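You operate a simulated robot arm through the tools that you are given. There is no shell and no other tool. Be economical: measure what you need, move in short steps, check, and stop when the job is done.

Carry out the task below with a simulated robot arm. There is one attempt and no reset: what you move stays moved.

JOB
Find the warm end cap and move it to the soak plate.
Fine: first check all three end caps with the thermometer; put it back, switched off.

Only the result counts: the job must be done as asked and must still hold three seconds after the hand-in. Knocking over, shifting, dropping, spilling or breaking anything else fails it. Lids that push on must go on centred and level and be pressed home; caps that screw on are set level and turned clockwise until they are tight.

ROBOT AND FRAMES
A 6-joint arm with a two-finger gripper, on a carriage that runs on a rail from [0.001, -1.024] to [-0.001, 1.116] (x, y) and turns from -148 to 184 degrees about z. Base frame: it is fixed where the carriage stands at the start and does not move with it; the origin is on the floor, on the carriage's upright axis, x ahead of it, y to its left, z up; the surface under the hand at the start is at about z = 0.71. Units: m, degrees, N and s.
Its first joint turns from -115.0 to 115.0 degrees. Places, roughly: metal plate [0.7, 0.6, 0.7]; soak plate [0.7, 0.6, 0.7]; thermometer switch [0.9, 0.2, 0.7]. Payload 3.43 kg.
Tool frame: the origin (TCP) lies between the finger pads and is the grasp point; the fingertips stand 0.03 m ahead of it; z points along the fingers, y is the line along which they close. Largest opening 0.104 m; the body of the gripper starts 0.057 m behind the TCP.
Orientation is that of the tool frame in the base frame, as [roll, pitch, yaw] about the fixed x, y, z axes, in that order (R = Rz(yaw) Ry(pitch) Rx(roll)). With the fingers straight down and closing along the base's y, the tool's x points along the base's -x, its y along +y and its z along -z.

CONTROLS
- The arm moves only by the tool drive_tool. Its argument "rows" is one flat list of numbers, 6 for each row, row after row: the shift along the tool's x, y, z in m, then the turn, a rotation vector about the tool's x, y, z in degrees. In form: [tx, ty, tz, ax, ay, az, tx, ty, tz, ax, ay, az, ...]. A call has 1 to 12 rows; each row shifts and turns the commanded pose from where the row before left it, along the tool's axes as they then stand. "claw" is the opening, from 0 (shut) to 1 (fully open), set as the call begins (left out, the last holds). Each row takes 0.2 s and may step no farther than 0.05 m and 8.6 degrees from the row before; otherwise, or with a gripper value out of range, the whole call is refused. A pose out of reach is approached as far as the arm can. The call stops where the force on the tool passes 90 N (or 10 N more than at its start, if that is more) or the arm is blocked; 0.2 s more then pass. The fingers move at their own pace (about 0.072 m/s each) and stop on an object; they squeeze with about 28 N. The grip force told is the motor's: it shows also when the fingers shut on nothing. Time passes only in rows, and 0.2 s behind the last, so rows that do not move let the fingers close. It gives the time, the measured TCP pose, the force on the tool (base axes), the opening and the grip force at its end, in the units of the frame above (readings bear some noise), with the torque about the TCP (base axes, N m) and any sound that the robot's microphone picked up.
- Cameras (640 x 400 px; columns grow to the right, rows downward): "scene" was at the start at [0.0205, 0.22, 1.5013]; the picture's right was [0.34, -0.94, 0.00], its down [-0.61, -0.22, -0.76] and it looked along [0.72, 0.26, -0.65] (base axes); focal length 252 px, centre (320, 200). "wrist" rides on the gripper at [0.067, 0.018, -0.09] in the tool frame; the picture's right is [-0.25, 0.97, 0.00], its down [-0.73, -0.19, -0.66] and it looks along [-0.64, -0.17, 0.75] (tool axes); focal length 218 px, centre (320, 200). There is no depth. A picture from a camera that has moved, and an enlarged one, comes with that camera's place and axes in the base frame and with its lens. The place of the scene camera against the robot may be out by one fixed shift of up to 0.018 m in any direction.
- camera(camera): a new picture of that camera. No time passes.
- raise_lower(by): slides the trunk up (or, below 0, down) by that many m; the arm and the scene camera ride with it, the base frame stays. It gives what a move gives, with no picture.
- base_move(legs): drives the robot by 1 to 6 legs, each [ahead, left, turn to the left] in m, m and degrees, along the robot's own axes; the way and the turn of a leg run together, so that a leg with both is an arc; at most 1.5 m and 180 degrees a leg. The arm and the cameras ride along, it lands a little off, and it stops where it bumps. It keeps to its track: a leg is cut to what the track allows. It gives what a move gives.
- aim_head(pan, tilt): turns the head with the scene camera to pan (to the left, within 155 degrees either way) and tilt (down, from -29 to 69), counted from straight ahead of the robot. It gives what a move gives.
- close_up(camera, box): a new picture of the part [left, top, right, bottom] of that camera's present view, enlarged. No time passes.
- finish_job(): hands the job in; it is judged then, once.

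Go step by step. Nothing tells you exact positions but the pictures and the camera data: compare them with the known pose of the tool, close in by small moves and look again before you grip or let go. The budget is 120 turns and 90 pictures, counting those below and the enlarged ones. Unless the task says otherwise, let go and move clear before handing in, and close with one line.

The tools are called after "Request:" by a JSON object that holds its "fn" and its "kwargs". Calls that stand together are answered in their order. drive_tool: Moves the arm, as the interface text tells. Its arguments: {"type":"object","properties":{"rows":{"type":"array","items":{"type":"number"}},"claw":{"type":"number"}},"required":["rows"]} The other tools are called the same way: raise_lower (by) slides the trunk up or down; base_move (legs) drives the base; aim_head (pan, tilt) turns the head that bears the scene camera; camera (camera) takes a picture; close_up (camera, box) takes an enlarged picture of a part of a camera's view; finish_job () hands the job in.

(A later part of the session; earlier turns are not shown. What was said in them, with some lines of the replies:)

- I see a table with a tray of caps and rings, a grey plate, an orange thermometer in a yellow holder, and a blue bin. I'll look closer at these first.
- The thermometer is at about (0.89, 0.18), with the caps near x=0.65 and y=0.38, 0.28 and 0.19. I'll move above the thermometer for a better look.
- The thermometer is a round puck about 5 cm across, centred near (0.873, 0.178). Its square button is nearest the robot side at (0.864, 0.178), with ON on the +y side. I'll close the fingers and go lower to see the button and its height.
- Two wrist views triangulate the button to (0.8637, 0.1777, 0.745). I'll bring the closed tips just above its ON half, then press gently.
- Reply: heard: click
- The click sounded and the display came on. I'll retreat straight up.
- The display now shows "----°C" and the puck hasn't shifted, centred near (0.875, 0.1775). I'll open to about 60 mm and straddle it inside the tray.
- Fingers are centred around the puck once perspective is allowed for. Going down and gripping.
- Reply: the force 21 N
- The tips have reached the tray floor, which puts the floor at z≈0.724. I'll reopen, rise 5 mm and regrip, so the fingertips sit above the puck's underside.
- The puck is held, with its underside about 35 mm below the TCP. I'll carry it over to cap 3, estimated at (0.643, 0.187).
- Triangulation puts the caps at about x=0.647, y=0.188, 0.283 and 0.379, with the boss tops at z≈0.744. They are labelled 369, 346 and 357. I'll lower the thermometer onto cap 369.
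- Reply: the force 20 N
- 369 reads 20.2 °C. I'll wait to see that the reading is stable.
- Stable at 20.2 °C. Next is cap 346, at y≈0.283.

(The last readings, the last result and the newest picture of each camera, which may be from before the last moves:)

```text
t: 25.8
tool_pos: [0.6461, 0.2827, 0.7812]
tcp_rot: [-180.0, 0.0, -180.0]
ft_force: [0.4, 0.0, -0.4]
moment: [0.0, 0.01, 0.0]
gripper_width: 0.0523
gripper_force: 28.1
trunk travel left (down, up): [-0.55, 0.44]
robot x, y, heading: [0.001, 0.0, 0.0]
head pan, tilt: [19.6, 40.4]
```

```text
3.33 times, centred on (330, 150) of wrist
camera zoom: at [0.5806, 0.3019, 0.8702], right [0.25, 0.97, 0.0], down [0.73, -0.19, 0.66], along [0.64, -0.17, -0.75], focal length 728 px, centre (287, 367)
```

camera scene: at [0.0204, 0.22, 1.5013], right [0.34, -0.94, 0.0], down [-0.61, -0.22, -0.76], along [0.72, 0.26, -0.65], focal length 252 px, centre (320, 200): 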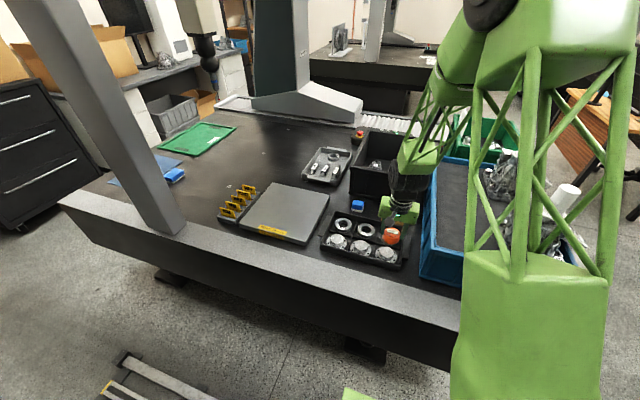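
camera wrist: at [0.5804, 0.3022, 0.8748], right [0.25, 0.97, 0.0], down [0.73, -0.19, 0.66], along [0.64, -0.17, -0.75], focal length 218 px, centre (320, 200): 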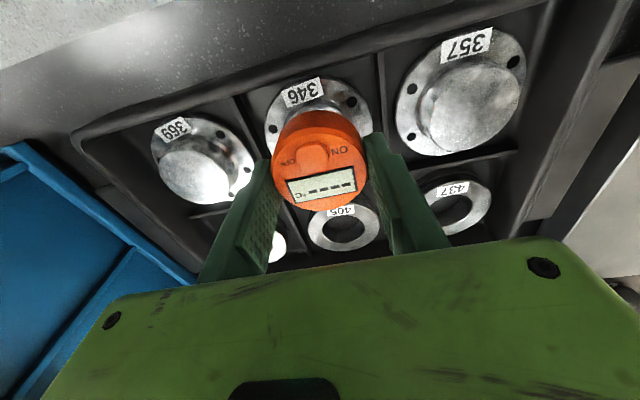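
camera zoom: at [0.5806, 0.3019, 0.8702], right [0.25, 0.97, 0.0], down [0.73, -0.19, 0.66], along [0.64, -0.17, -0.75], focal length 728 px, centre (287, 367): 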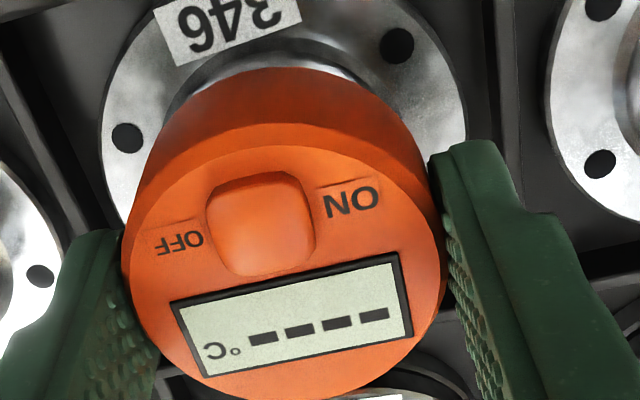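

Request:
{"fn": "drive_tool", "kwargs": {"rows": [0, 0, 0.0012, 0, 0, 0, 0, 0, 0, 0, 0, 0]}}

Request:
{"fn": "close_up", "kwargs": {"camera": "wrist", "box": [270, 90, 390, 210]}}

```text
t: 26.4
tool_pos: [0.6465, 0.2831, 0.7803]
tcp_rot: [179.9, 0.1, 180.0]
ft_force: [0.9, -2.2, 6.4]
moment: [-0.12, -0.01, -0.02]
gripper_width: 0.0527
gripper_force: 28.3
trunk travel left (down, up): [-0.55, 0.44]
robot x, y, heading: [-0.0008, 0.0022, 0.1]
head pan, tilt: [19.6, 40.4]
```

```text
3.33 times, centred on (330, 150) of wrist
camera zoom: at [0.5805, 0.3021, 0.8696], right [0.25, 0.97, 0.0], down [0.73, -0.19, 0.66], along [0.64, -0.17, -0.75], focal length 728 px, centre (287, 367)
```

zoom: 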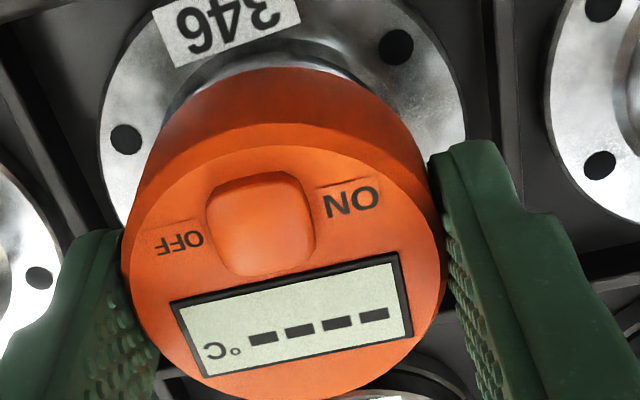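

Contact is made at 6.4 N, but the reading needs a moment. I'll wait.

Request:
{"fn": "drive_tool", "kwargs": {"rows": [0, 0, 0.0005, 0, 0, 0, 0, 0, 0, 0, 0, 0, 0, 0, 0, 0, 0, 0, 0, 0, 0, 0, 0, 0, 0, 0, 0, 0, 0, 0, 0, 0, 0, 0, 0, 0]}}

Request:
{"fn": "close_up", "kwargs": {"camera": "wrist", "box": [270, 90, 390, 210]}}

```text
t: 27.8
tool_pos: [0.6461, 0.2829, 0.7791]
tcp_rot: [179.9, 0.0, 179.9]
ft_force: [2.1, 3.1, 13.7]
moment: [0.18, -0.06, 0.04]
gripper_width: 0.0529
gripper_force: 28.1
trunk travel left (down, up): [-0.55, 0.44]
robot x, y, heading: [-0.0004, 0.0007, -0.0]
head pan, tilt: [19.6, 40.4]
```

```text
3.33 times, centred on (330, 150) of wrist
camera zoom: at [0.5801, 0.302, 0.869], right [0.25, 0.97, 0.0], down [0.73, -0.19, 0.66], along [0.64, -0.17, -0.75], focal length 728 px, centre (287, 367)
```

zoom: 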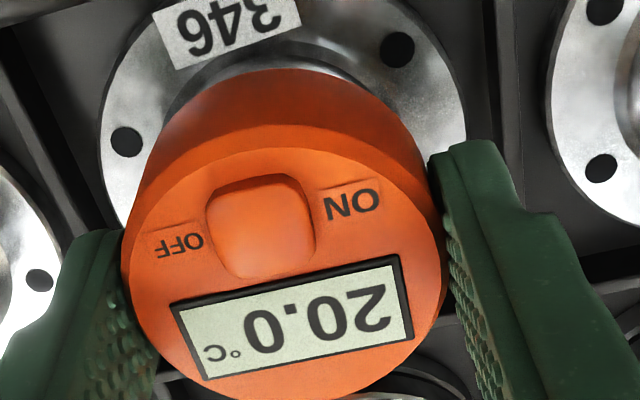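

346 reads 20.0 °C. Next is 357, at y≈0.379.

Request:
{"fn": "drive_tool", "kwargs": {"rows": [0, 0, -0.02, 0, 0, 0, 0, 0, -0.02, 0, 0, 0, 0, 0.048, 0, 0, 0, 0, 0, 0.047, 0, 0, 0, 0, 0, 0, 0.02, 0, 0, 0, 0, 0, 0.016, 0, 0, 0, 0, 0, 0, 0, 0, 0]}}

Request:
{"fn": "close_up", "kwargs": {"camera": "wrist", "box": [200, 40, 440, 210]}}

```text
t: 29.4
tool_pos: [0.6467, 0.3799, 0.7799]
tcp_rot: [-180.0, 0.1, -179.9]
ft_force: [-0.2, 0.2, -0.5]
moment: [-0.02, -0.01, -0.03]
gripper_width: 0.0527
gripper_force: 27.9
trunk travel left (down, up): [-0.55, 0.44]
robot x, y, heading: [-0.0033, 0.0017, -0.2]
head pan, tilt: [19.6, 40.4]
```

```text
2.35 times, centred on (320, 125) of wrist
camera zoom: at [0.58, 0.3981, 0.8698], right [0.25, 0.97, 0.0], down [0.73, -0.19, 0.66], along [0.64, -0.17, -0.75], focal length 514 px, centre (320, 376)
```

zoom: 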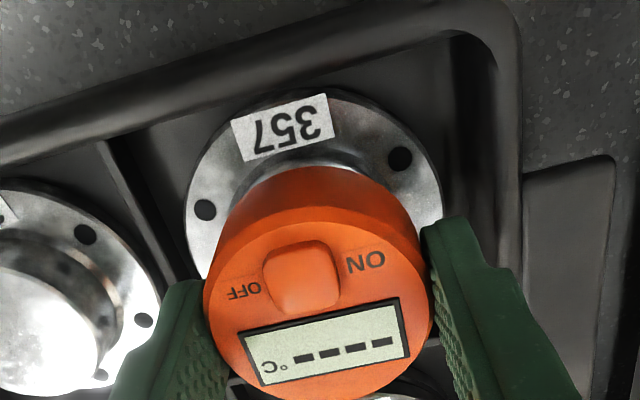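

Request:
{"fn": "drive_tool", "kwargs": {"rows": [0, 0, 0.0015, 0, 0, 0, 0, 0, 0, 0, 0, 0, 0, 0, 0, 0, 0, 0, 0, 0, 0, 0, 0, 0, 0, 0, 0, 0, 0, 0, 0, 0, 0, 0, 0, 0]}}

Request:
{"fn": "close_up", "kwargs": {"camera": "wrist", "box": [200, 40, 440, 210]}}

```text
t: 30.8
tool_pos: [0.6469, 0.3778, 0.7824]
tcp_rot: [-179.9, 0.1, 180.0]
ft_force: [0.4, 0.4, -0.6]
moment: [0.03, 0.02, -0.01]
gripper_width: 0.0525
gripper_force: 27.8
trunk travel left (down, up): [-0.55, 0.44]
robot x, y, heading: [-0.0004, 0.0038, -0.2]
head pan, tilt: [19.6, 40.4]
```

```text
2.35 times, centred on (320, 125) of wrist
camera zoom: at [0.5807, 0.3968, 0.8721], right [0.25, 0.97, 0.0], down [0.73, -0.19, 0.66], along [0.64, -0.17, -0.75], focal length 514 px, centre (320, 376)
```

zoom: 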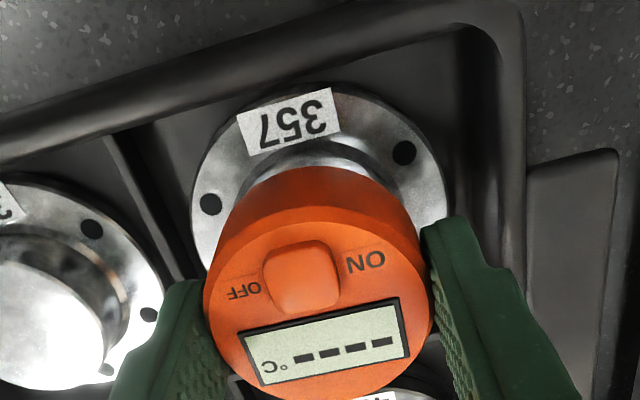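

Request:
{"fn": "drive_tool", "kwargs": {"rows": [0, 0, 0.002, 0, 0, 0, 0, 0, 0.001, 0, 0, 0, 0, 0, 0, 0, 0, 0, 0, 0, 0, 0, 0, 0, 0, 0, 0, 0, 0, 0, 0, 0, 0, 0, 0, 0, 0, 0, 0, 0, 0, 0]}}

Request:
{"fn": "close_up", "kwargs": {"camera": "wrist", "box": [200, 40, 440, 210]}}

```text
t: 32.4
tool_pos: [0.6458, 0.3779, 0.7793]
tcp_rot: [180.0, 0.0, 180.0]
ft_force: [0.8, 3.2, 15.4]
moment: [0.23, 0.0, 0.04]
gripper_width: 0.0527
gripper_force: 27.5
trunk travel left (down, up): [-0.55, 0.44]
robot x, y, heading: [0.001, -0.001, 0.2]
head pan, tilt: [19.6, 40.4]
```

```text
2.35 times, centred on (320, 125) of wrist
camera zoom: at [0.5803, 0.3967, 0.8688], right [0.25, 0.97, 0.0], down [0.73, -0.19, 0.66], along [0.64, -0.17, -0.75], focal length 514 px, centre (320, 376)
```

zoom: 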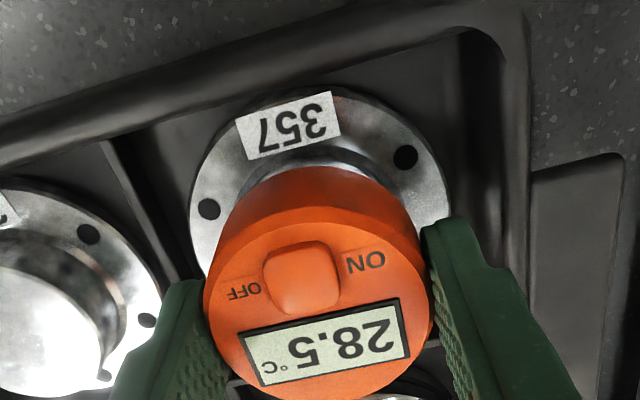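

357 reads 28.5 °C, so it is the warm one. I'll take the thermometer back to its tray at (0.8755, 0.1775).

Request:
{"fn": "drive_tool", "kwargs": {"rows": [0, 0, -0.03, 0, 0, 0, 0, 0, -0.04, 0, 0, 0, -0.03, -0.025, 0, 0, 0, 0, -0.03, -0.025, 0, 0, 0, 0, -0.03, -0.025, 0, 0, 0, 0, -0.03, -0.025, 0, 0, 0, 0, -0.03, -0.025, 0, 0, 0, 0, -0.03, -0.025, 0, 0, 0, 0, -0.03, -0.025, 0, 0, 0, 0, -0.0185, -0.0255, 0, 0, 0, 0, 0, 0, 0, 0, 0, 0]}}

Request:
{"fn": "drive_tool", "kwargs": {"rows": [0, 0, 0.03, 0, 0, 0, 0, 0, 0.02, 0, 0, 0, 0, 0, 0, 0, 0, 0, 0, 0, 0, 0, 0, 0]}}

Request:
{"fn": "camera", "kwargs": {"camera": "wrist"}}

Request:
{"fn": "close_up", "kwargs": {"camera": "scene", "box": [370, 180, 420, 230]}}

```text
t: 34.8
tool_pos: [0.8753, 0.1787, 0.8462]
tcp_rot: [179.9, 0.0, -180.0]
ft_force: [-0.5, 0.0, -0.8]
moment: [0.04, 0.0, 0.01]
gripper_width: 0.0527
gripper_force: 28.0
trunk travel left (down, up): [-0.55, 0.44]
robot x, y, heading: [0.0009, 0.0001, 0.2]
head pan, tilt: [19.6, 40.4]
```

```text
t: 35.8
tool_pos: [0.8748, 0.1789, 0.7983]
tcp_rot: [-180.0, 0.0, -180.0]
ft_force: [0.8, 0.2, -1.0]
moment: [0.02, 0.0, 0.0]
gripper_width: 0.0528
gripper_force: 27.8
trunk travel left (down, up): [-0.55, 0.44]
robot x, y, heading: [0.0005, 0.0009, 0.0]
head pan, tilt: [19.6, 40.4]
```

```text
43 pictures are left
camera wrist: at [0.8089, 0.1969, 0.8876], right [0.25, 0.97, 0.0], down [0.73, -0.19, 0.66], along [0.64, -0.17, -0.75], focal length 218 px, centre (320, 200)
```

wrist: 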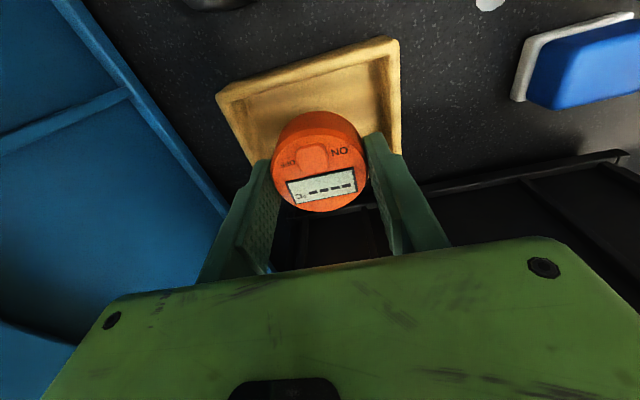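

```text
8.00 times, centred on (395, 205) of scene
camera zoom: at [0.0206, 0.22, 1.5013], right [0.34, -0.94, 0.0], down [-0.61, -0.22, -0.76], along [0.72, 0.26, -0.65], focal length 2018 px, centre (-280, 160)
```

zoom: 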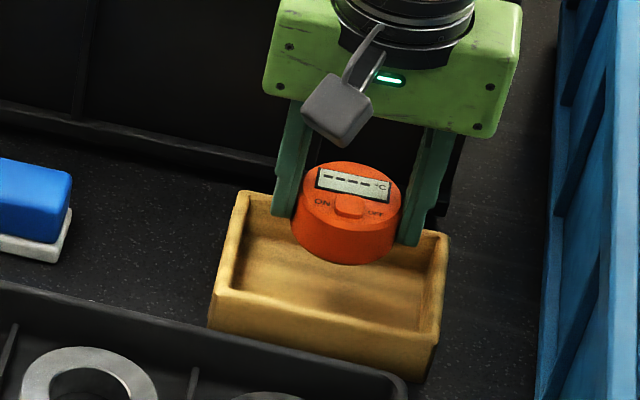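

Request:
{"fn": "drive_tool", "kwargs": {"rows": [0, -0.001, 0.02, 0, 0, 0, 0, 0, 0.016, 0, 0, 0, 0, 0, 0, 0, 0, 0, 0, 0, 0, 0, 0, 0]}}

Request:
{"fn": "drive_tool", "kwargs": {"rows": [0, 0, 0.003, 0, 0, 0, 0, 0, 0.002, 0, 0, 0, 0, 0, 0, 0, 0, 0]}}

```text
t: 36.8
tool_pos: [0.8739, 0.1756, 0.7619]
tcp_rot: [-180.0, 0.0, -180.0]
ft_force: [0.1, 0.5, -0.8]
moment: [0.0, 0.01, 0.0]
gripper_width: 0.0526
gripper_force: 27.9
trunk travel left (down, up): [-0.55, 0.44]
robot x, y, heading: [0.0028, -0.0045, -0.1]
head pan, tilt: [19.6, 40.4]
```

```text
t: 37.6
tool_pos: [0.8749, 0.1761, 0.7566]
tcp_rot: [-180.0, 0.0, 180.0]
ft_force: [0.0, -0.4, -0.8]
moment: [0.02, 0.03, 0.02]
gripper_width: 0.0526
gripper_force: 27.9
trunk travel left (down, up): [-0.55, 0.44]
robot x, y, heading: [0.0001, 0.0008, 0.0]
head pan, tilt: [19.6, 40.4]
```

Request:
{"fn": "drive_tool", "kwargs": {"rows": [0, 0, 0.002, 0, 0, 0, 0, 0, 0, 0, 0, 0]}}

Request:
{"fn": "close_up", "kwargs": {"camera": "scene", "box": [370, 190, 420, 230]}}

```text
t: 38.2
tool_pos: [0.8759, 0.1762, 0.7559]
tcp_rot: [-180.0, 0.0, -180.0]
ft_force: [0.1, -0.5, -0.9]
moment: [0.02, 0.0, 0.02]
gripper_width: 0.0527
gripper_force: 27.6
trunk travel left (down, up): [-0.55, 0.44]
robot x, y, heading: [0.0024, -0.0026, -0.2]
head pan, tilt: [19.6, 40.4]
```

```text
10.00 times, centred on (395, 210) of scene
camera zoom: at [0.0206, 0.22, 1.5013], right [0.34, -0.94, 0.0], down [-0.61, -0.22, -0.76], along [0.72, 0.26, -0.65], focal length 2523 px, centre (-430, 100)
```

zoom: 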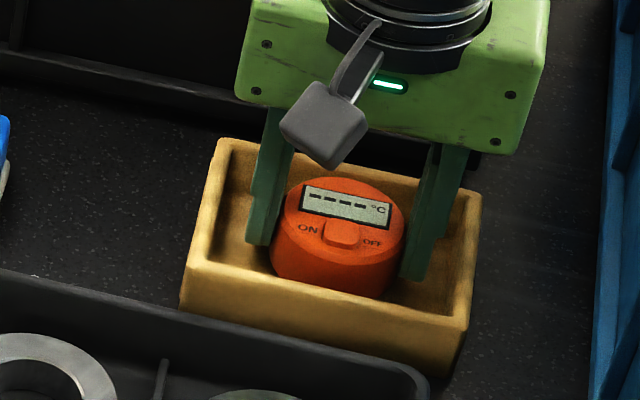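

Request:
{"fn": "drive_tool", "kwargs": {"rows": [0, 0, 0.0015, 0, 0, 0, 0, 0, 0, 0, 0, 0]}}

```text
t: 38.8
tool_pos: [0.875, 0.1752, 0.7546]
tcp_rot: [180.0, 0.0, -180.0]
ft_force: [-0.4, 0.7, -1.8]
moment: [-0.05, 0.0, 0.0]
gripper_width: 0.0527
gripper_force: 28.2
trunk travel left (down, up): [-0.55, 0.44]
robot x, y, heading: [0.002, -0.0016, -0.1]
head pan, tilt: [19.6, 40.4]
```

Request:
{"fn": "drive_tool", "kwargs": {"rows": [0, 0, 0.0015, 0, 0, 0, 0, 0, 0, 0, 0, 0]}}

```text
t: 39.4
tool_pos: [0.8755, 0.1773, 0.7526]
tcp_rot: [-180.0, 0.0, -179.9]
ft_force: [0.8, 0.3, -1.0]
moment: [-0.02, -0.01, -0.02]
gripper_width: 0.0528
gripper_force: 28.4
trunk travel left (down, up): [-0.55, 0.44]
robot x, y, heading: [0.002, -0.0034, 0.3]
head pan, tilt: [19.6, 40.4]
```

Request:
{"fn": "drive_tool", "kwargs": {"rows": [0, 0, 0.0015, 0, 0, 0, 0, 0, 0, 0, 0, 0]}}

Request:
{"fn": "close_up", "kwargs": {"camera": "wrist", "box": [170, 30, 450, 220]}}

```text
t: 40.0
tool_pos: [0.8746, 0.1771, 0.7508]
tcp_rot: [180.0, 0.1, -179.9]
ft_force: [0.8, -2.3, 7.7]
moment: [-0.06, 0.05, -0.01]
gripper_width: 0.0528
gripper_force: 27.6
trunk travel left (down, up): [-0.55, 0.44]
robot x, y, heading: [-0.002, 0.0013, -0.3]
head pan, tilt: [19.6, 40.4]
```

```text
2.11 times, centred on (310, 125) of wrist
camera zoom: at [0.8093, 0.1955, 0.8411], right [0.25, 0.97, 0.0], down [0.73, -0.19, 0.66], along [0.64, -0.17, -0.75], focal length 460 px, centre (341, 358)
```

zoom: 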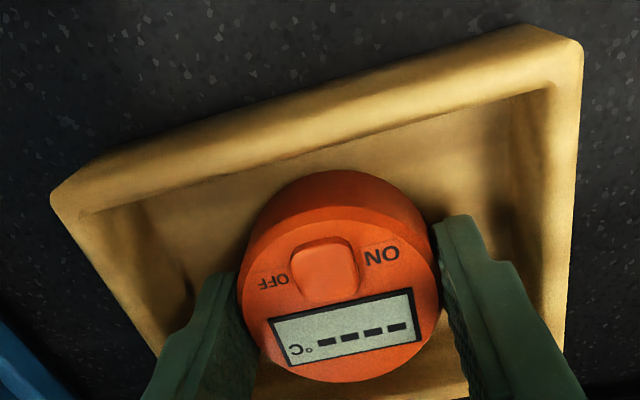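

Contact with the floor at z≈0.751. I'll open the fingers modestly and rise straight up, then close them ready to press OFF.

Request:
{"fn": "drive_tool", "kwargs": {"rows": [0, 0, 0, 0, 0, 0, 0, 0, 0, 0, 0, 0, 0, 0, 0, 0, 0, 0, 0, 0, -0.02, 0, 0, 0, 0, 0, -0.03, 0, 0, 0, 0, 0, -0.03, 0, 0, 0, 0, 0, 0, 0, 0, 0], "claw": 0.577}}

Request:
{"fn": "drive_tool", "kwargs": {"rows": [0, 0, 0, 0, 0, 0, 0, 0, 0, 0, 0, 0, 0, 0, 0, 0, 0, 0], "claw": 0}}

Request:
{"fn": "close_up", "kwargs": {"camera": "wrist", "box": [220, 50, 420, 200]}}

```text
t: 41.6
tool_pos: [0.8756, 0.1762, 0.8318]
tcp_rot: [-179.9, 0.0, -180.0]
ft_force: [-0.3, 0.6, -0.7]
moment: [0.05, 0.0, 0.0]
gripper_width: 0.06
gripper_force: 0.0
trunk travel left (down, up): [-0.55, 0.44]
robot x, y, heading: [0.0008, 0.0021, -0.3]
head pan, tilt: [19.6, 40.4]
```

```text
t: 42.4
tool_pos: [0.8768, 0.1778, 0.8319]
tcp_rot: [-180.0, 0.0, -180.0]
ft_force: [0.0, 0.4, -0.1]
moment: [-0.02, 0.02, 0.0]
gripper_width: 0.0001
gripper_force: 27.7
trunk travel left (down, up): [-0.55, 0.44]
robot x, y, heading: [-0.0009, 0.0019, -0.1]
head pan, tilt: [19.6, 40.4]
```

```text
2.67 times, centred on (320, 125) of wrist
camera zoom: at [0.8098, 0.1959, 0.9211], right [0.25, 0.97, 0.0], down [0.73, -0.19, 0.66], along [0.64, -0.17, -0.75], focal length 582 px, centre (320, 400)
```

zoom: 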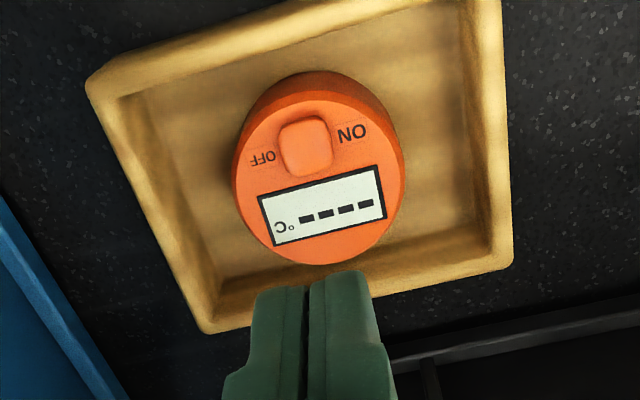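

Button is again at (0.863, 0.177). I'll press its OFF half the same way.

Request:
{"fn": "drive_tool", "kwargs": {"rows": [0.0165, -0.006, 0.02, 0, 0, 0, 0, 0, 0.025, 0, 0, 0, 0, 0, 0.011, 0, 0, 0, 0, 0, 0, 0, 0, 0]}}

Request:
{"fn": "close_up", "kwargs": {"camera": "wrist", "box": [220, 50, 420, 200]}}

Request:
{"fn": "close_up", "kwargs": {"camera": "scene", "box": [370, 190, 420, 230]}}

```text
t: 43.4
tool_pos: [0.8595, 0.1714, 0.7759]
tcp_rot: [-180.0, 0.0, 180.0]
ft_force: [-0.6, -0.6, 0.1]
moment: [0.02, -0.03, -0.03]
gripper_width: 0.0
gripper_force: 27.8
trunk travel left (down, up): [-0.55, 0.44]
robot x, y, heading: [-0.0033, -0.0003, 0.1]
head pan, tilt: [19.6, 40.4]
```

```text
2.67 times, centred on (320, 125) of wrist
camera zoom: at [0.7933, 0.1898, 0.8645], right [0.25, 0.97, 0.0], down [0.73, -0.19, 0.66], along [0.64, -0.17, -0.75], focal length 582 px, centre (320, 400)
```

zoom: 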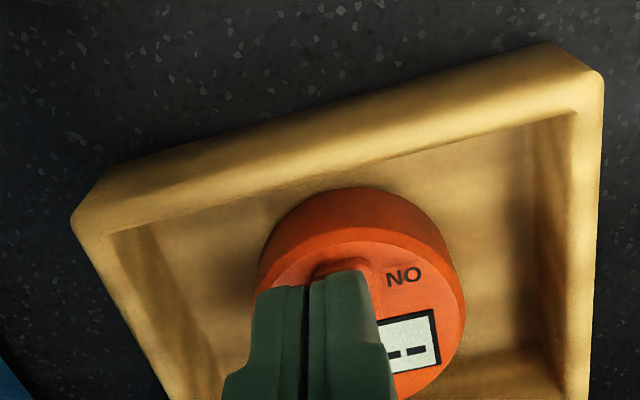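

```text
10.00 times, centred on (395, 210) of scene
camera zoom: at [0.0207, 0.2201, 1.5013], right [0.34, -0.94, 0.0], down [-0.61, -0.22, -0.76], along [0.72, 0.26, -0.65], focal length 2523 px, centre (-430, 100)
```

zoom: 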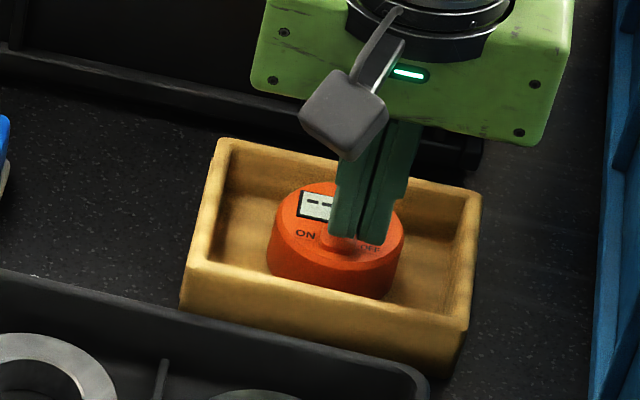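

Request:
{"fn": "drive_tool", "kwargs": {"rows": [0, 0, 0.003, 0, 0, 0, 0, 0, 0.002, 0, 0, 0, 0, 0, 0, 0, 0, 0]}}

Request:
{"fn": "drive_tool", "kwargs": {"rows": [0, 0, 0.0015, 0, 0, 0, 0, 0, 0, 0, 0, 0]}}

```text
t: 44.2
tool_pos: [0.8588, 0.1702, 0.7708]
tcp_rot: [-180.0, 0.1, 180.0]
ft_force: [0.2, 0.0, 0.2]
moment: [-0.03, 0.01, -0.02]
gripper_width: 0.0
gripper_force: 28.2
trunk travel left (down, up): [-0.55, 0.44]
robot x, y, heading: [-0.0045, -0.0005, -0.1]
head pan, tilt: [19.6, 40.4]
```

```text
t: 44.8
tool_pos: [0.8586, 0.1705, 0.768]
tcp_rot: [-180.0, 0.0, 180.0]
ft_force: [-0.1, 0.8, -0.1]
moment: [0.02, -0.04, 0.04]
gripper_width: 0.0061
gripper_force: 28.3
trunk travel left (down, up): [-0.55, 0.44]
robot x, y, heading: [0.0004, -0.0035, -0.0]
head pan, tilt: [19.6, 40.4]
```

Request:
{"fn": "drive_tool", "kwargs": {"rows": [0, 0, 0.001, 0, 0, 0, 0, 0, 0, 0, 0, 0]}}

```text
t: 45.4
tool_pos: [0.8597, 0.1707, 0.7683]
tcp_rot: [180.0, 0.1, -180.0]
ft_force: [-0.4, -1.0, 1.6]
moment: [0.0, 0.0, 0.04]
gripper_width: 0.0061
gripper_force: 28.3
trunk travel left (down, up): [-0.55, 0.44]
robot x, y, heading: [-0.0028, 0.0024, -0.1]
head pan, tilt: [19.6, 40.4]
heard: click
```

Click. I'll rise and verify.

Request:
{"fn": "drive_tool", "kwargs": {"rows": [0, 0, -0.01, 0, 0, 0, 0, 0, -0.03, 0, 0, 0, 0, 0, -0.04, 0, 0, 0, 0, 0, -0.02, 0, 0, 0, 0, 0, 0, 0, 0, 0]}}

Request:
{"fn": "close_up", "kwargs": {"camera": "scene", "box": [370, 190, 420, 230]}}

```text
t: 46.6
tool_pos: [0.8586, 0.171, 0.8695]
tcp_rot: [180.0, 0.0, 180.0]
ft_force: [0.0, 0.8, 0.5]
moment: [0.01, 0.0, 0.0]
gripper_width: 0.0
gripper_force: 28.0
trunk travel left (down, up): [-0.55, 0.44]
robot x, y, heading: [0.0017, -0.0013, 0.2]
head pan, tilt: [19.6, 40.4]
```

```text
10.00 times, centred on (395, 210) of scene
camera zoom: at [0.0202, 0.22, 1.5013], right [0.34, -0.94, 0.0], down [-0.61, -0.22, -0.76], along [0.72, 0.26, -0.65], focal length 2523 px, centre (-430, 100)
```

zoom: 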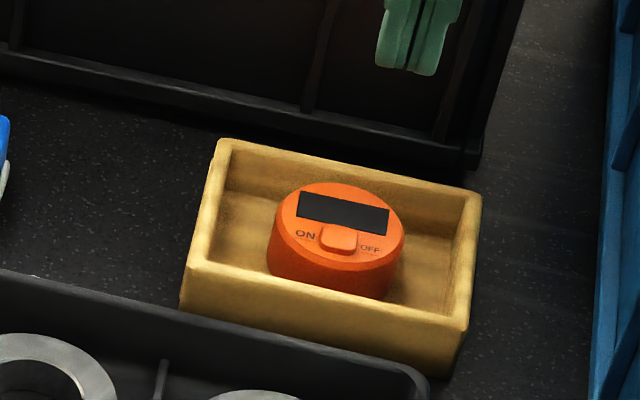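

Thermometer is off and back in its tray. Next, over cap 357 with the fingers open.

Request:
{"fn": "drive_tool", "kwargs": {"rows": [0.035, 0.029, 0, 0, 0, 0, 0.035, 0.03, 0, 0, 0, 0, 0.035, 0.03, 0, 0, 0, 0, 0.035, 0.03, 0, 0, 0, 0, 0.035, 0.03, 0, 0, 0, 0, 0.035, 0.03, 0, 0, 0, 0, 0.0025, 0.029, 0, 0, 0, 0, 0, 0, 0, 0, 0, 0], "claw": 0.73}}

Request:
{"fn": "camera", "kwargs": {"camera": "wrist"}}

Request:
{"fn": "close_up", "kwargs": {"camera": "scene", "box": [220, 160, 380, 260]}}

```text
t: 48.4
tool_pos: [0.6462, 0.3801, 0.8664]
tcp_rot: [-180.0, 0.1, -179.9]
ft_force: [-0.6, -0.1, 0.4]
moment: [-0.02, 0.01, 0.02]
gripper_width: 0.0761
gripper_force: 0.1
trunk travel left (down, up): [-0.55, 0.44]
robot x, y, heading: [-0.0004, 0.0006, -0.1]
head pan, tilt: [19.6, 40.4]
```

```text
35 pictures are left
camera wrist: at [0.5797, 0.3984, 0.9568], right [0.25, 0.97, 0.0], down [0.73, -0.19, 0.66], along [0.64, -0.17, -0.75], focal length 218 px, centre (320, 200)
```

wrist: 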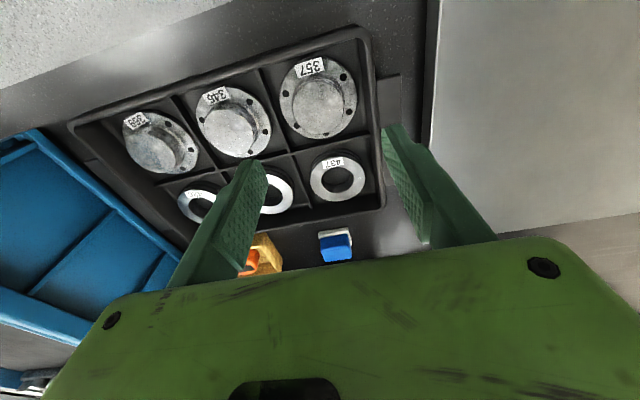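

```text
4.00 times, centred on (300, 210) of scene
camera zoom: at [0.0205, 0.2202, 1.5009], right [0.34, -0.94, 0.0], down [-0.61, -0.22, -0.76], along [0.72, 0.26, -0.65], focal length 1009 px, centre (400, 160)
```

zoom: 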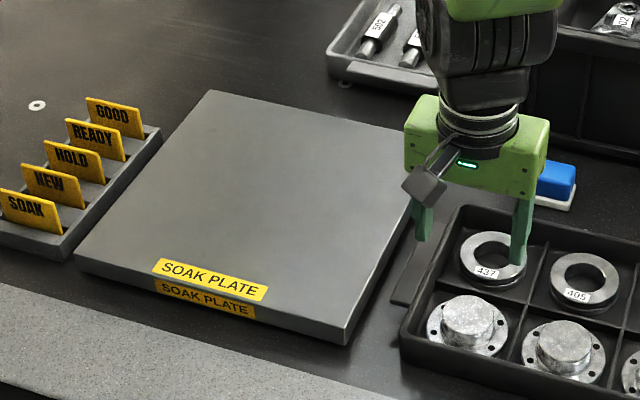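

Request:
{"fn": "close_up", "kwargs": {"camera": "wrist", "box": [260, 40, 380, 160]}}

```text
3.33 times, centred on (320, 100) of wrist
camera zoom: at [0.5797, 0.3984, 0.9568], right [0.25, 0.97, 0.0], down [0.73, -0.19, 0.66], along [0.64, -0.17, -0.75], focal length 728 px, centre (320, 533)
```

zoom: 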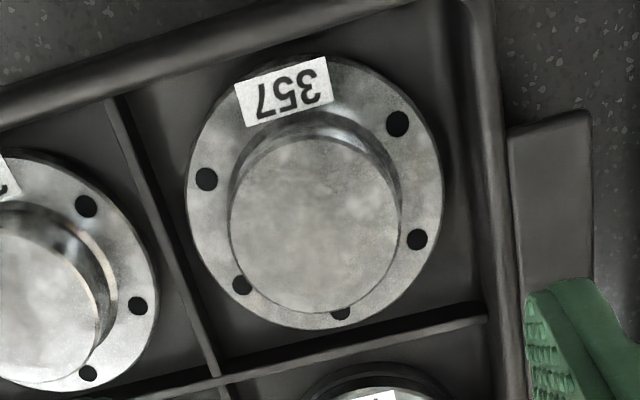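

Boss is confirmed at (0.6465, 0.379), about 48 mm in diameter, with the top near 0.748 and the flange top near 0.72. Descending with a 62 mm opening.

Request:
{"fn": "drive_tool", "kwargs": {"rows": [0, -0.001, 0.03, 0, 0, 0, 0, 0, 0.03, 0, 0, 0, 0, 0, 0.03, 0, 0, 0, 0, 0, 0.012, 0, 0, 0, 0, 0, 0, 0, 0, 0], "claw": 0.6}}

Request:
{"fn": "close_up", "kwargs": {"camera": "wrist", "box": [170, 30, 450, 220]}}

Request:
{"fn": "close_up", "kwargs": {"camera": "scene", "box": [300, 190, 380, 260]}}

```text
t: 49.6
tool_pos: [0.6462, 0.3776, 0.7622]
tcp_rot: [-179.9, 0.1, 180.0]
ft_force: [-0.7, 0.2, -0.4]
moment: [-0.03, 0.01, -0.03]
gripper_width: 0.0625
gripper_force: 0.1
trunk travel left (down, up): [-0.55, 0.44]
robot x, y, heading: [0.0016, 0.0018, -0.4]
head pan, tilt: [19.6, 40.4]
```

```text
2.11 times, centred on (310, 125) of wrist
camera zoom: at [0.5797, 0.3963, 0.8523], right [0.25, 0.97, 0.0], down [0.73, -0.19, 0.66], along [0.64, -0.17, -0.75], focal length 460 px, centre (341, 358)
```

zoom: 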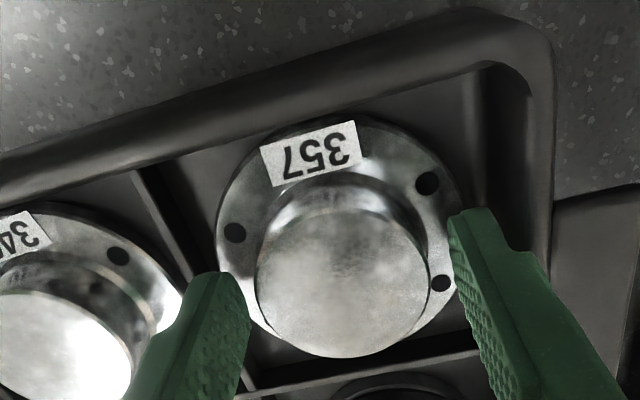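

```text
5.71 times, centred on (340, 225) of scene
camera zoom: at [0.0207, 0.2201, 1.499], right [0.34, -0.94, 0.0], down [-0.61, -0.22, -0.76], along [0.72, 0.26, -0.65], focal length 1442 px, centre (206, 57)
```

zoom: 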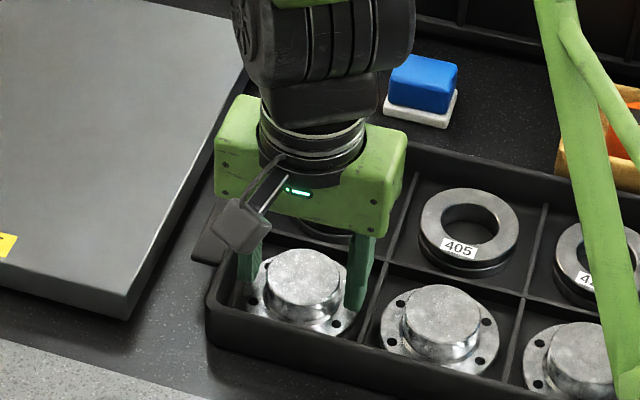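

Straddled correctly. Lowering 3 mm more and gripping.

Request:
{"fn": "drive_tool", "kwargs": {"rows": [0, 0, 0.003, 0, 0, 0, 0, 0, 0, 0, 0, 0]}}

Request:
{"fn": "drive_tool", "kwargs": {"rows": [0, 0, 0, 0, 0, 0, 0, 0, 0, 0, 0, 0, 0, 0, 0, 0, 0, 0], "claw": 0.2}}

Request:
{"fn": "drive_tool", "kwargs": {"rows": [0, 0, -0.01, 0, 0, 0, 0, 0, -0.02, 0, 0, 0, 0, 0, 0, 0, 0, 0]}}

Request:
{"fn": "close_up", "kwargs": {"camera": "scene", "box": [300, 190, 380, 260]}}

```text
t: 50.2
tool_pos: [0.6459, 0.3772, 0.7634]
tcp_rot: [179.9, 0.0, -179.9]
ft_force: [-0.3, 0.1, -0.7]
moment: [0.01, -0.02, 0.01]
gripper_width: 0.0623
gripper_force: 0.1
trunk travel left (down, up): [-0.55, 0.44]
robot x, y, heading: [0.0026, 0.0017, 0.1]
head pan, tilt: [19.6, 40.4]
```

```text
t: 51.0
tool_pos: [0.6453, 0.3768, 0.763]
tcp_rot: [-179.9, -0.1, 179.9]
ft_force: [-0.4, 0.3, 0.2]
moment: [0.03, -0.02, 0.0]
gripper_width: 0.0491
gripper_force: 28.2
trunk travel left (down, up): [-0.55, 0.44]
robot x, y, heading: [0.0004, -0.0013, -0.1]
head pan, tilt: [19.6, 40.4]
```

```text
t: 51.8
tool_pos: [0.6463, 0.3767, 0.7944]
tcp_rot: [-179.9, -0.1, -179.9]
ft_force: [-0.3, 0.4, -2.3]
moment: [0.04, 0.02, 0.04]
gripper_width: 0.0491
gripper_force: 27.3
trunk travel left (down, up): [-0.55, 0.44]
robot x, y, heading: [0.0026, -0.0008, 0.4]
head pan, tilt: [19.6, 40.4]
```

```text
5.71 times, centred on (340, 225) of scene
camera zoom: at [0.0203, 0.2199, 1.5048], right [0.34, -0.94, 0.0], down [-0.61, -0.22, -0.76], along [0.72, 0.26, -0.65], focal length 1442 px, centre (206, 57)
```

zoom: 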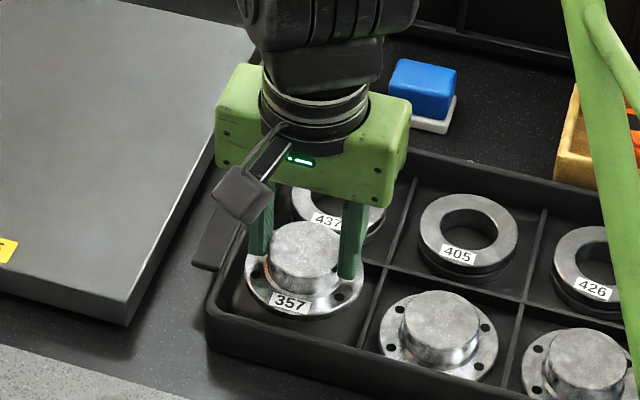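

Cap 357 is held and lifted. Carrying it high over the soak plate to about (0.69, 0.60).

Request:
{"fn": "drive_tool", "kwargs": {"rows": [0, 0, -0.04, 0, 0, 0, 0, 0, -0.04, 0, 0, 0, -0.008, 0.04, -0.01, 0, 0, 0, -0.009, 0.045, 0, 0, 0, 0, -0.009, 0.045, 0, 0, 0, 0, -0.009, 0.045, 0, 0, 0, 0, -0.009, 0.045, 0, 0, 0, 0, 0, 0, 0, 0, 0, 0, 0, 0, 0, 0, 0, 0]}}

Request:
{"fn": "camera", "kwargs": {"camera": "wrist"}}

Request:
{"fn": "camera", "kwargs": {"camera": "scene"}}

```text
t: 53.8
tool_pos: [0.6877, 0.5998, 0.877]
tcp_rot: [180.0, 0.0, -179.7]
ft_force: [0.0, 1.3, -1.7]
moment: [-0.02, -0.02, -0.01]
gripper_width: 0.0488
gripper_force: 27.4
trunk travel left (down, up): [-0.55, 0.44]
robot x, y, heading: [0.003, -0.0028, 0.1]
head pan, tilt: [19.6, 40.4]
```

```text
29 pictures are left
camera wrist: at [0.622, 0.6185, 0.9673], right [0.25, 0.97, 0.0], down [0.73, -0.19, 0.66], along [0.64, -0.16, -0.75], focal length 218 px, centre (320, 200)
```

wrist: 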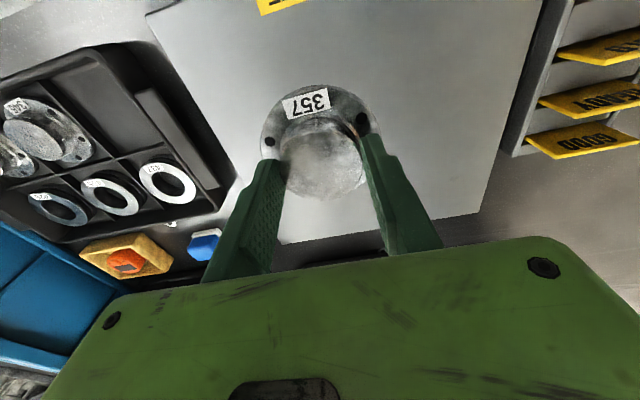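

```text
28 pictures are left
camera scene: at [0.0206, 0.2201, 1.4968], right [0.34, -0.94, 0.0], down [-0.61, -0.22, -0.76], along [0.72, 0.26, -0.65], focal length 252 px, centre (320, 200)
```

scene: 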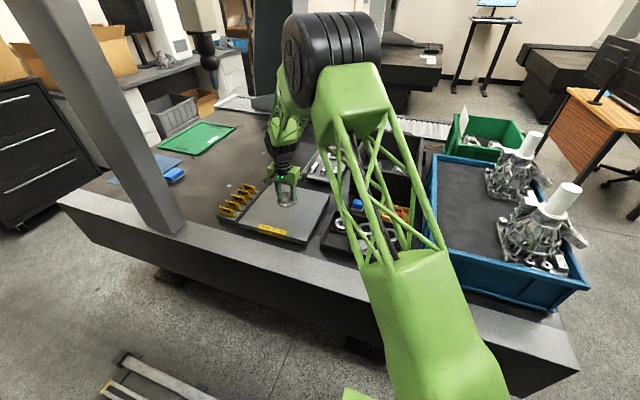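

The cap is well inside the plate. Lowering, then feeling for contact.

Request:
{"fn": "drive_tool", "kwargs": {"rows": [0, 0, 0.03, 0, 0, 0, 0, 0, 0.027, 0, 0, 0, 0, 0, 0, 0, 0, 0, 0, 0, 0, 0, 0, 0]}}

Request:
{"fn": "close_up", "kwargs": {"camera": "scene", "box": [250, 160, 330, 230]}}

Request:
{"fn": "close_up", "kwargs": {"camera": "wrist", "box": [200, 40, 440, 220]}}

```text
t: 54.8
tool_pos: [0.6904, 0.5967, 0.822]
tcp_rot: [180.0, 0.0, 179.9]
ft_force: [0.3, -0.9, -1.6]
moment: [-0.01, 0.04, 0.0]
gripper_width: 0.0489
gripper_force: 27.6
trunk travel left (down, up): [-0.55, 0.44]
robot x, y, heading: [0.0009, 0.0015, 0.2]
head pan, tilt: [19.6, 40.4]
```

```text
5.71 times, centred on (290, 195) of scene
camera zoom: at [0.0207, 0.2201, 1.4969], right [0.34, -0.94, 0.0], down [-0.61, -0.22, -0.76], along [0.72, 0.26, -0.65], focal length 1442 px, centre (491, 229)
```

zoom: 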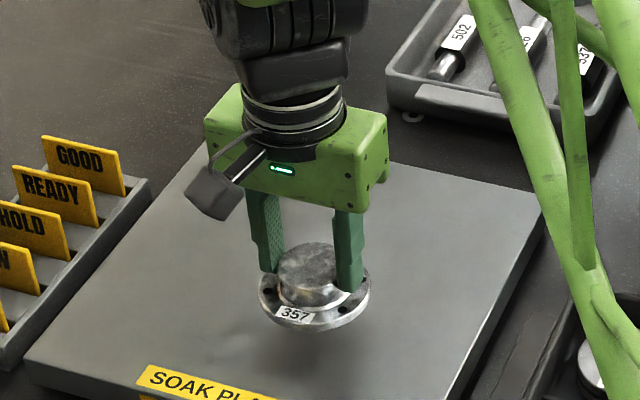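

```text
2.22 times, centred on (320, 130) of wrist
camera zoom: at [0.624, 0.6158, 0.9103], right [0.25, 0.97, 0.0], down [0.73, -0.19, 0.66], along [0.64, -0.17, -0.75], focal length 485 px, centre (320, 356)
```

zoom: 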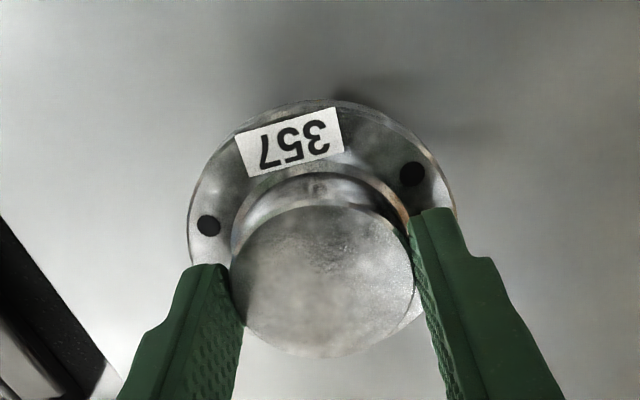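

Request:
{"fn": "drive_tool", "kwargs": {"rows": [0, 0, 0.005, 0, 0, 0, 0, 0, 0.005, 0, 0, 0, 0, 0, 0, 0, 0, 0]}}

Request:
{"fn": "drive_tool", "kwargs": {"rows": [0, 0, 0.003, 0, 0, 0, 0, 0, 0.002, 0, 0, 0, 0, 0, 0, 0, 0, 0]}}

Request:
{"fn": "close_up", "kwargs": {"camera": "scene", "box": [250, 160, 330, 230]}}

```text
t: 55.6
tool_pos: [0.6894, 0.5973, 0.813]
tcp_rot: [-179.8, 0.0, 180.0]
ft_force: [0.2, 0.5, -2.1]
moment: [-0.01, -0.06, -0.02]
gripper_width: 0.0488
gripper_force: 28.1
trunk travel left (down, up): [-0.55, 0.44]
robot x, y, heading: [0.0019, -0.0008, 0.2]
head pan, tilt: [19.6, 40.4]
```

```text
t: 56.4
tool_pos: [0.6908, 0.5968, 0.8108]
tcp_rot: [-179.8, 0.0, -180.0]
ft_force: [-1.0, -0.2, -2.1]
moment: [0.03, 0.01, 0.03]
gripper_width: 0.0488
gripper_force: 28.0
trunk travel left (down, up): [-0.55, 0.44]
robot x, y, heading: [-0.0003, 0.0015, -0.1]
head pan, tilt: [19.6, 40.4]
```

```text
5.71 times, centred on (290, 195) of scene
camera zoom: at [0.0207, 0.2201, 1.502], right [0.34, -0.94, 0.0], down [-0.61, -0.22, -0.76], along [0.72, 0.26, -0.65], focal length 1442 px, centre (491, 229)
```

zoom: 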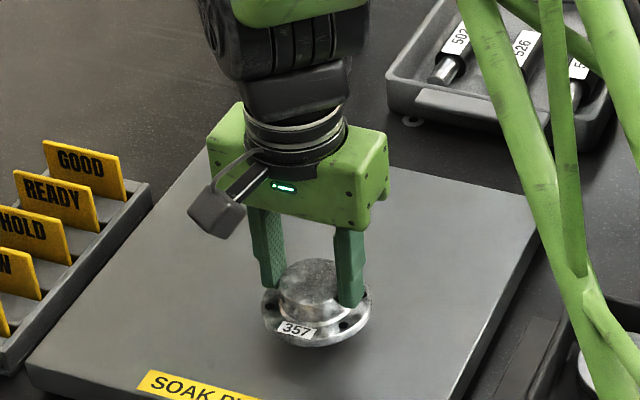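

Request:
{"fn": "drive_tool", "kwargs": {"rows": [0, 0, 0.003, 0, 0, 0, 0, 0, 0.002, 0, 0, 0, 0, 0, 0, 0, 0, 0]}}

Request:
{"fn": "drive_tool", "kwargs": {"rows": [0, 0, 0.003, 0, 0, 0, 0, 0, 0, 0, 0, 0]}}

Request:
{"fn": "drive_tool", "kwargs": {"rows": [0, 0, 0.002, 0, 0, 0, 0, 0, 0, 0, 0, 0]}}

Request:
{"fn": "close_up", "kwargs": {"camera": "scene", "box": [250, 160, 330, 230]}}

```text
t: 57.2
tool_pos: [0.6912, 0.5983, 0.805]
tcp_rot: [-179.9, 0.0, -180.0]
ft_force: [0.4, 1.2, -2.0]
moment: [-0.04, 0.03, 0.0]
gripper_width: 0.0491
gripper_force: 28.3
trunk travel left (down, up): [-0.55, 0.44]
robot x, y, heading: [-0.001, -0.0029, 0.2]
head pan, tilt: [19.6, 40.4]
```

```text
t: 57.8
tool_pos: [0.6911, 0.5958, 0.8026]
tcp_rot: [179.9, 0.0, -179.9]
ft_force: [0.5, -0.5, -1.3]
moment: [-0.02, -0.01, -0.01]
gripper_width: 0.049
gripper_force: 28.1
trunk travel left (down, up): [-0.55, 0.44]
robot x, y, heading: [-0.0, 0.0049, 0.2]
head pan, tilt: [19.6, 40.4]
```

```text
t: 58.4
tool_pos: [0.6905, 0.5967, 0.801]
tcp_rot: [-180.0, -0.1, -179.9]
ft_force: [-0.8, -0.1, -3.1]
moment: [0.01, -0.01, 0.0]
gripper_width: 0.0494
gripper_force: 27.7
trunk travel left (down, up): [-0.55, 0.44]
robot x, y, heading: [-0.0044, 0.0007, -0.1]
head pan, tilt: [19.6, 40.4]
```

```text
5.71 times, centred on (290, 195) of scene
camera zoom: at [0.0206, 0.2201, 1.5016], right [0.34, -0.94, 0.0], down [-0.61, -0.22, -0.76], along [0.72, 0.26, -0.65], focal length 1442 px, centre (491, 229)
```

zoom: 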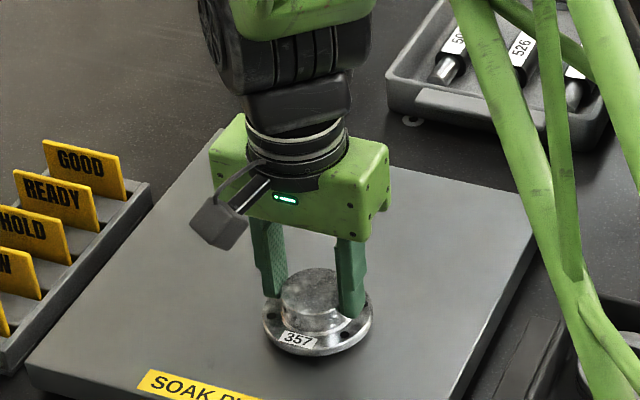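

Request:
{"fn": "drive_tool", "kwargs": {"rows": [0, 0, 0.002, 0, 0, 0, 0, 0, 0, 0, 0, 0]}}

Request:
{"fn": "drive_tool", "kwargs": {"rows": [0, 0, 0.0015, 0, 0, 0, 0, 0, 0, 0, 0, 0]}}

```text
t: 59.0
tool_pos: [0.6909, 0.5977, 0.7977]
tcp_rot: [-180.0, -0.1, 180.0]
ft_force: [0.2, -0.2, -1.7]
moment: [-0.02, 0.04, 0.0]
gripper_width: 0.0491
gripper_force: 27.8
trunk travel left (down, up): [-0.55, 0.44]
robot x, y, heading: [0.0013, -0.0056, 0.1]
head pan, tilt: [19.6, 40.4]
```

```text
t: 59.6
tool_pos: [0.6905, 0.5979, 0.7964]
tcp_rot: [-180.0, 0.0, 180.0]
ft_force: [0.0, 0.1, -1.5]
moment: [-0.02, -0.02, 0.0]
gripper_width: 0.0491
gripper_force: 28.3
trunk travel left (down, up): [-0.55, 0.44]
robot x, y, heading: [-0.0017, -0.0012, -0.2]
head pan, tilt: [19.6, 40.4]
```

Request:
{"fn": "drive_tool", "kwargs": {"rows": [0, 0, 0.002, 0, 0, 0, 0, 0, 0, 0, 0, 0]}}

Request:
{"fn": "close_up", "kwargs": {"camera": "wrist", "box": [200, 40, 440, 220]}}

```text
t: 60.2
tool_pos: [0.6908, 0.5957, 0.795]
tcp_rot: [179.9, 0.0, 179.9]
ft_force: [0.0, 0.2, -1.8]
moment: [0.0, 0.02, 0.01]
gripper_width: 0.0495
gripper_force: 27.7
trunk travel left (down, up): [-0.55, 0.44]
robot x, y, heading: [-0.0024, 0.0002, -0.1]
head pan, tilt: [19.6, 40.4]
```

```text
2.22 times, centred on (320, 130) of wrist
camera zoom: at [0.624, 0.6161, 0.8842], right [0.25, 0.97, 0.0], down [0.73, -0.19, 0.66], along [0.64, -0.17, -0.75], focal length 485 px, centre (320, 356)
```

zoom: 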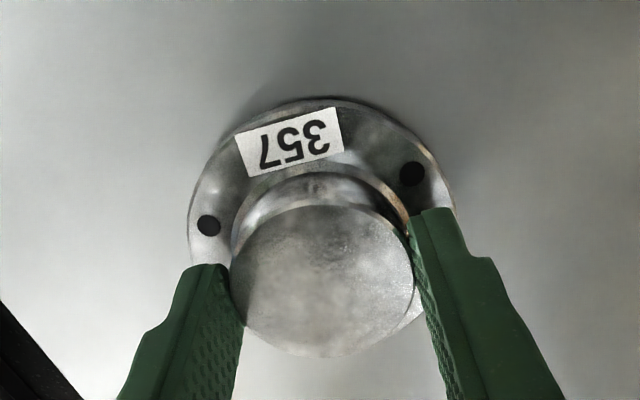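

Request:
{"fn": "drive_tool", "kwargs": {"rows": [0, 0, 0.002, 0, 0, 0, 0, 0, 0, 0, 0, 0]}}

Request:
{"fn": "drive_tool", "kwargs": {"rows": [0, 0, 0.0015, 0, 0, 0, 0, 0, 0, 0, 0, 0]}}

```text
t: 60.8
tool_pos: [0.691, 0.5974, 0.7928]
tcp_rot: [-179.9, 0.0, 180.0]
ft_force: [-0.1, 0.2, -1.7]
moment: [0.01, -0.01, 0.03]
gripper_width: 0.0488
gripper_force: 27.7
trunk travel left (down, up): [-0.55, 0.44]
robot x, y, heading: [0.0024, 0.0011, -0.1]
head pan, tilt: [19.6, 40.4]
```

```text
t: 61.4
tool_pos: [0.6904, 0.5988, 0.7915]
tcp_rot: [180.0, 0.2, 180.0]
ft_force: [2.2, 0.6, 9.2]
moment: [-0.08, 0.16, -0.01]
gripper_width: 0.049
gripper_force: 27.8
trunk travel left (down, up): [-0.55, 0.44]
robot x, y, heading: [0.0, 0.0004, -0.2]
head pan, tilt: [19.6, 40.4]
```

Contact with the plate. I'll release, opening only to about 62 mm, and rise straight up.

Request:
{"fn": "drive_tool", "kwargs": {"rows": [0, 0, 0, 0, 0, 0, 0, 0, 0, 0, 0, 0, 0, 0, 0, 0, 0, 0, 0, 0, -0.02, 0, 0, 0, 0, 0, -0.03, 0, 0, 0, 0, 0, -0.04, 0, 0, 0, 0, 0, -0.04, 0, 0, 0, 0, 0, 0, 0, 0, 0], "claw": 0.62}}

Request:
{"fn": "camera", "kwargs": {"camera": "scene"}}

Request:
{"fn": "close_up", "kwargs": {"camera": "scene", "box": [220, 160, 420, 270]}}

Request:
{"fn": "camera", "kwargs": {"camera": "wrist"}}

```text
t: 63.2
tool_pos: [0.6898, 0.5988, 0.9295]
tcp_rot: [-179.9, 0.0, 180.0]
ft_force: [-0.3, 0.1, 0.5]
moment: [-0.01, -0.02, -0.04]
gripper_width: 0.0646
gripper_force: 0.2
trunk travel left (down, up): [-0.55, 0.44]
robot x, y, heading: [0.0018, 0.0012, 0.0]
head pan, tilt: [19.6, 40.4]
```

```text
22 pictures are left
camera scene: at [0.0202, 0.2198, 1.5094], right [0.34, -0.94, 0.0], down [-0.61, -0.22, -0.76], along [0.72, 0.26, -0.65], focal length 252 px, centre (320, 200)
```

scene: 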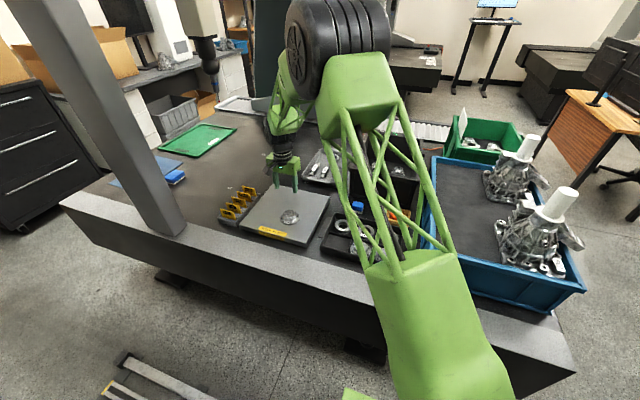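

```text
3.20 times, centred on (320, 215) of scene
camera zoom: at [0.0202, 0.2198, 1.5094], right [0.34, -0.94, 0.0], down [-0.61, -0.22, -0.76], along [0.72, 0.26, -0.65], focal length 807 px, centre (320, 152)
```

zoom: 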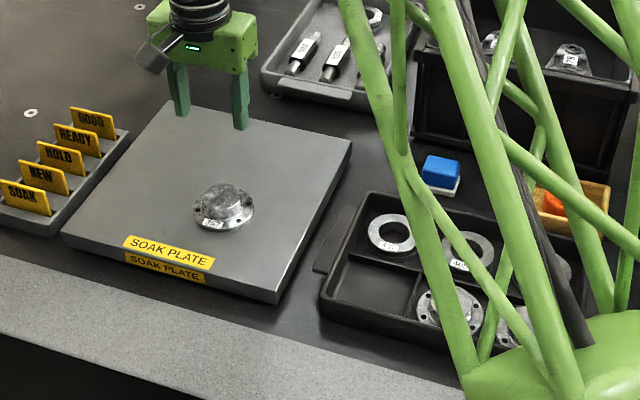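

```text
20 pictures are left
camera wrist: at [0.6246, 0.6174, 1.019], right [0.25, 0.97, 0.0], down [0.73, -0.19, 0.66], along [0.64, -0.17, -0.75], focal length 218 px, centre (320, 200)
```

wrist: 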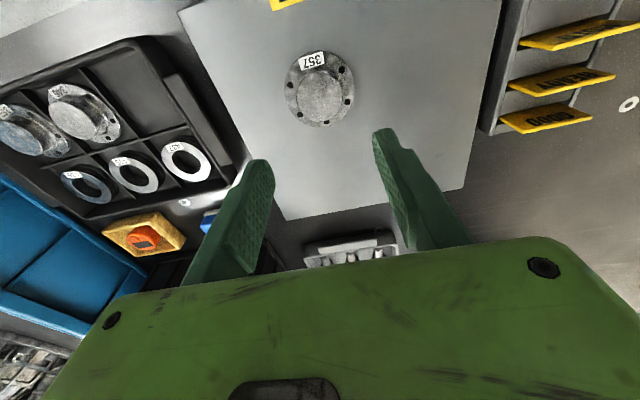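

Cap 357 sits flat on the soak plate, everything else is in place, and the thermometer is off in its tray. I'm handing in.

Request:
{"fn": "finish_job", "kwargs": {}}

```text
The job is handed in.
```

I measured all three end caps: 369 read 20.2 °C, 346 read 20.0 °C and 357 read 28.5 °C. The warm cap, 357, is on the soak plate, and the thermometer is switched off and back in its tray.
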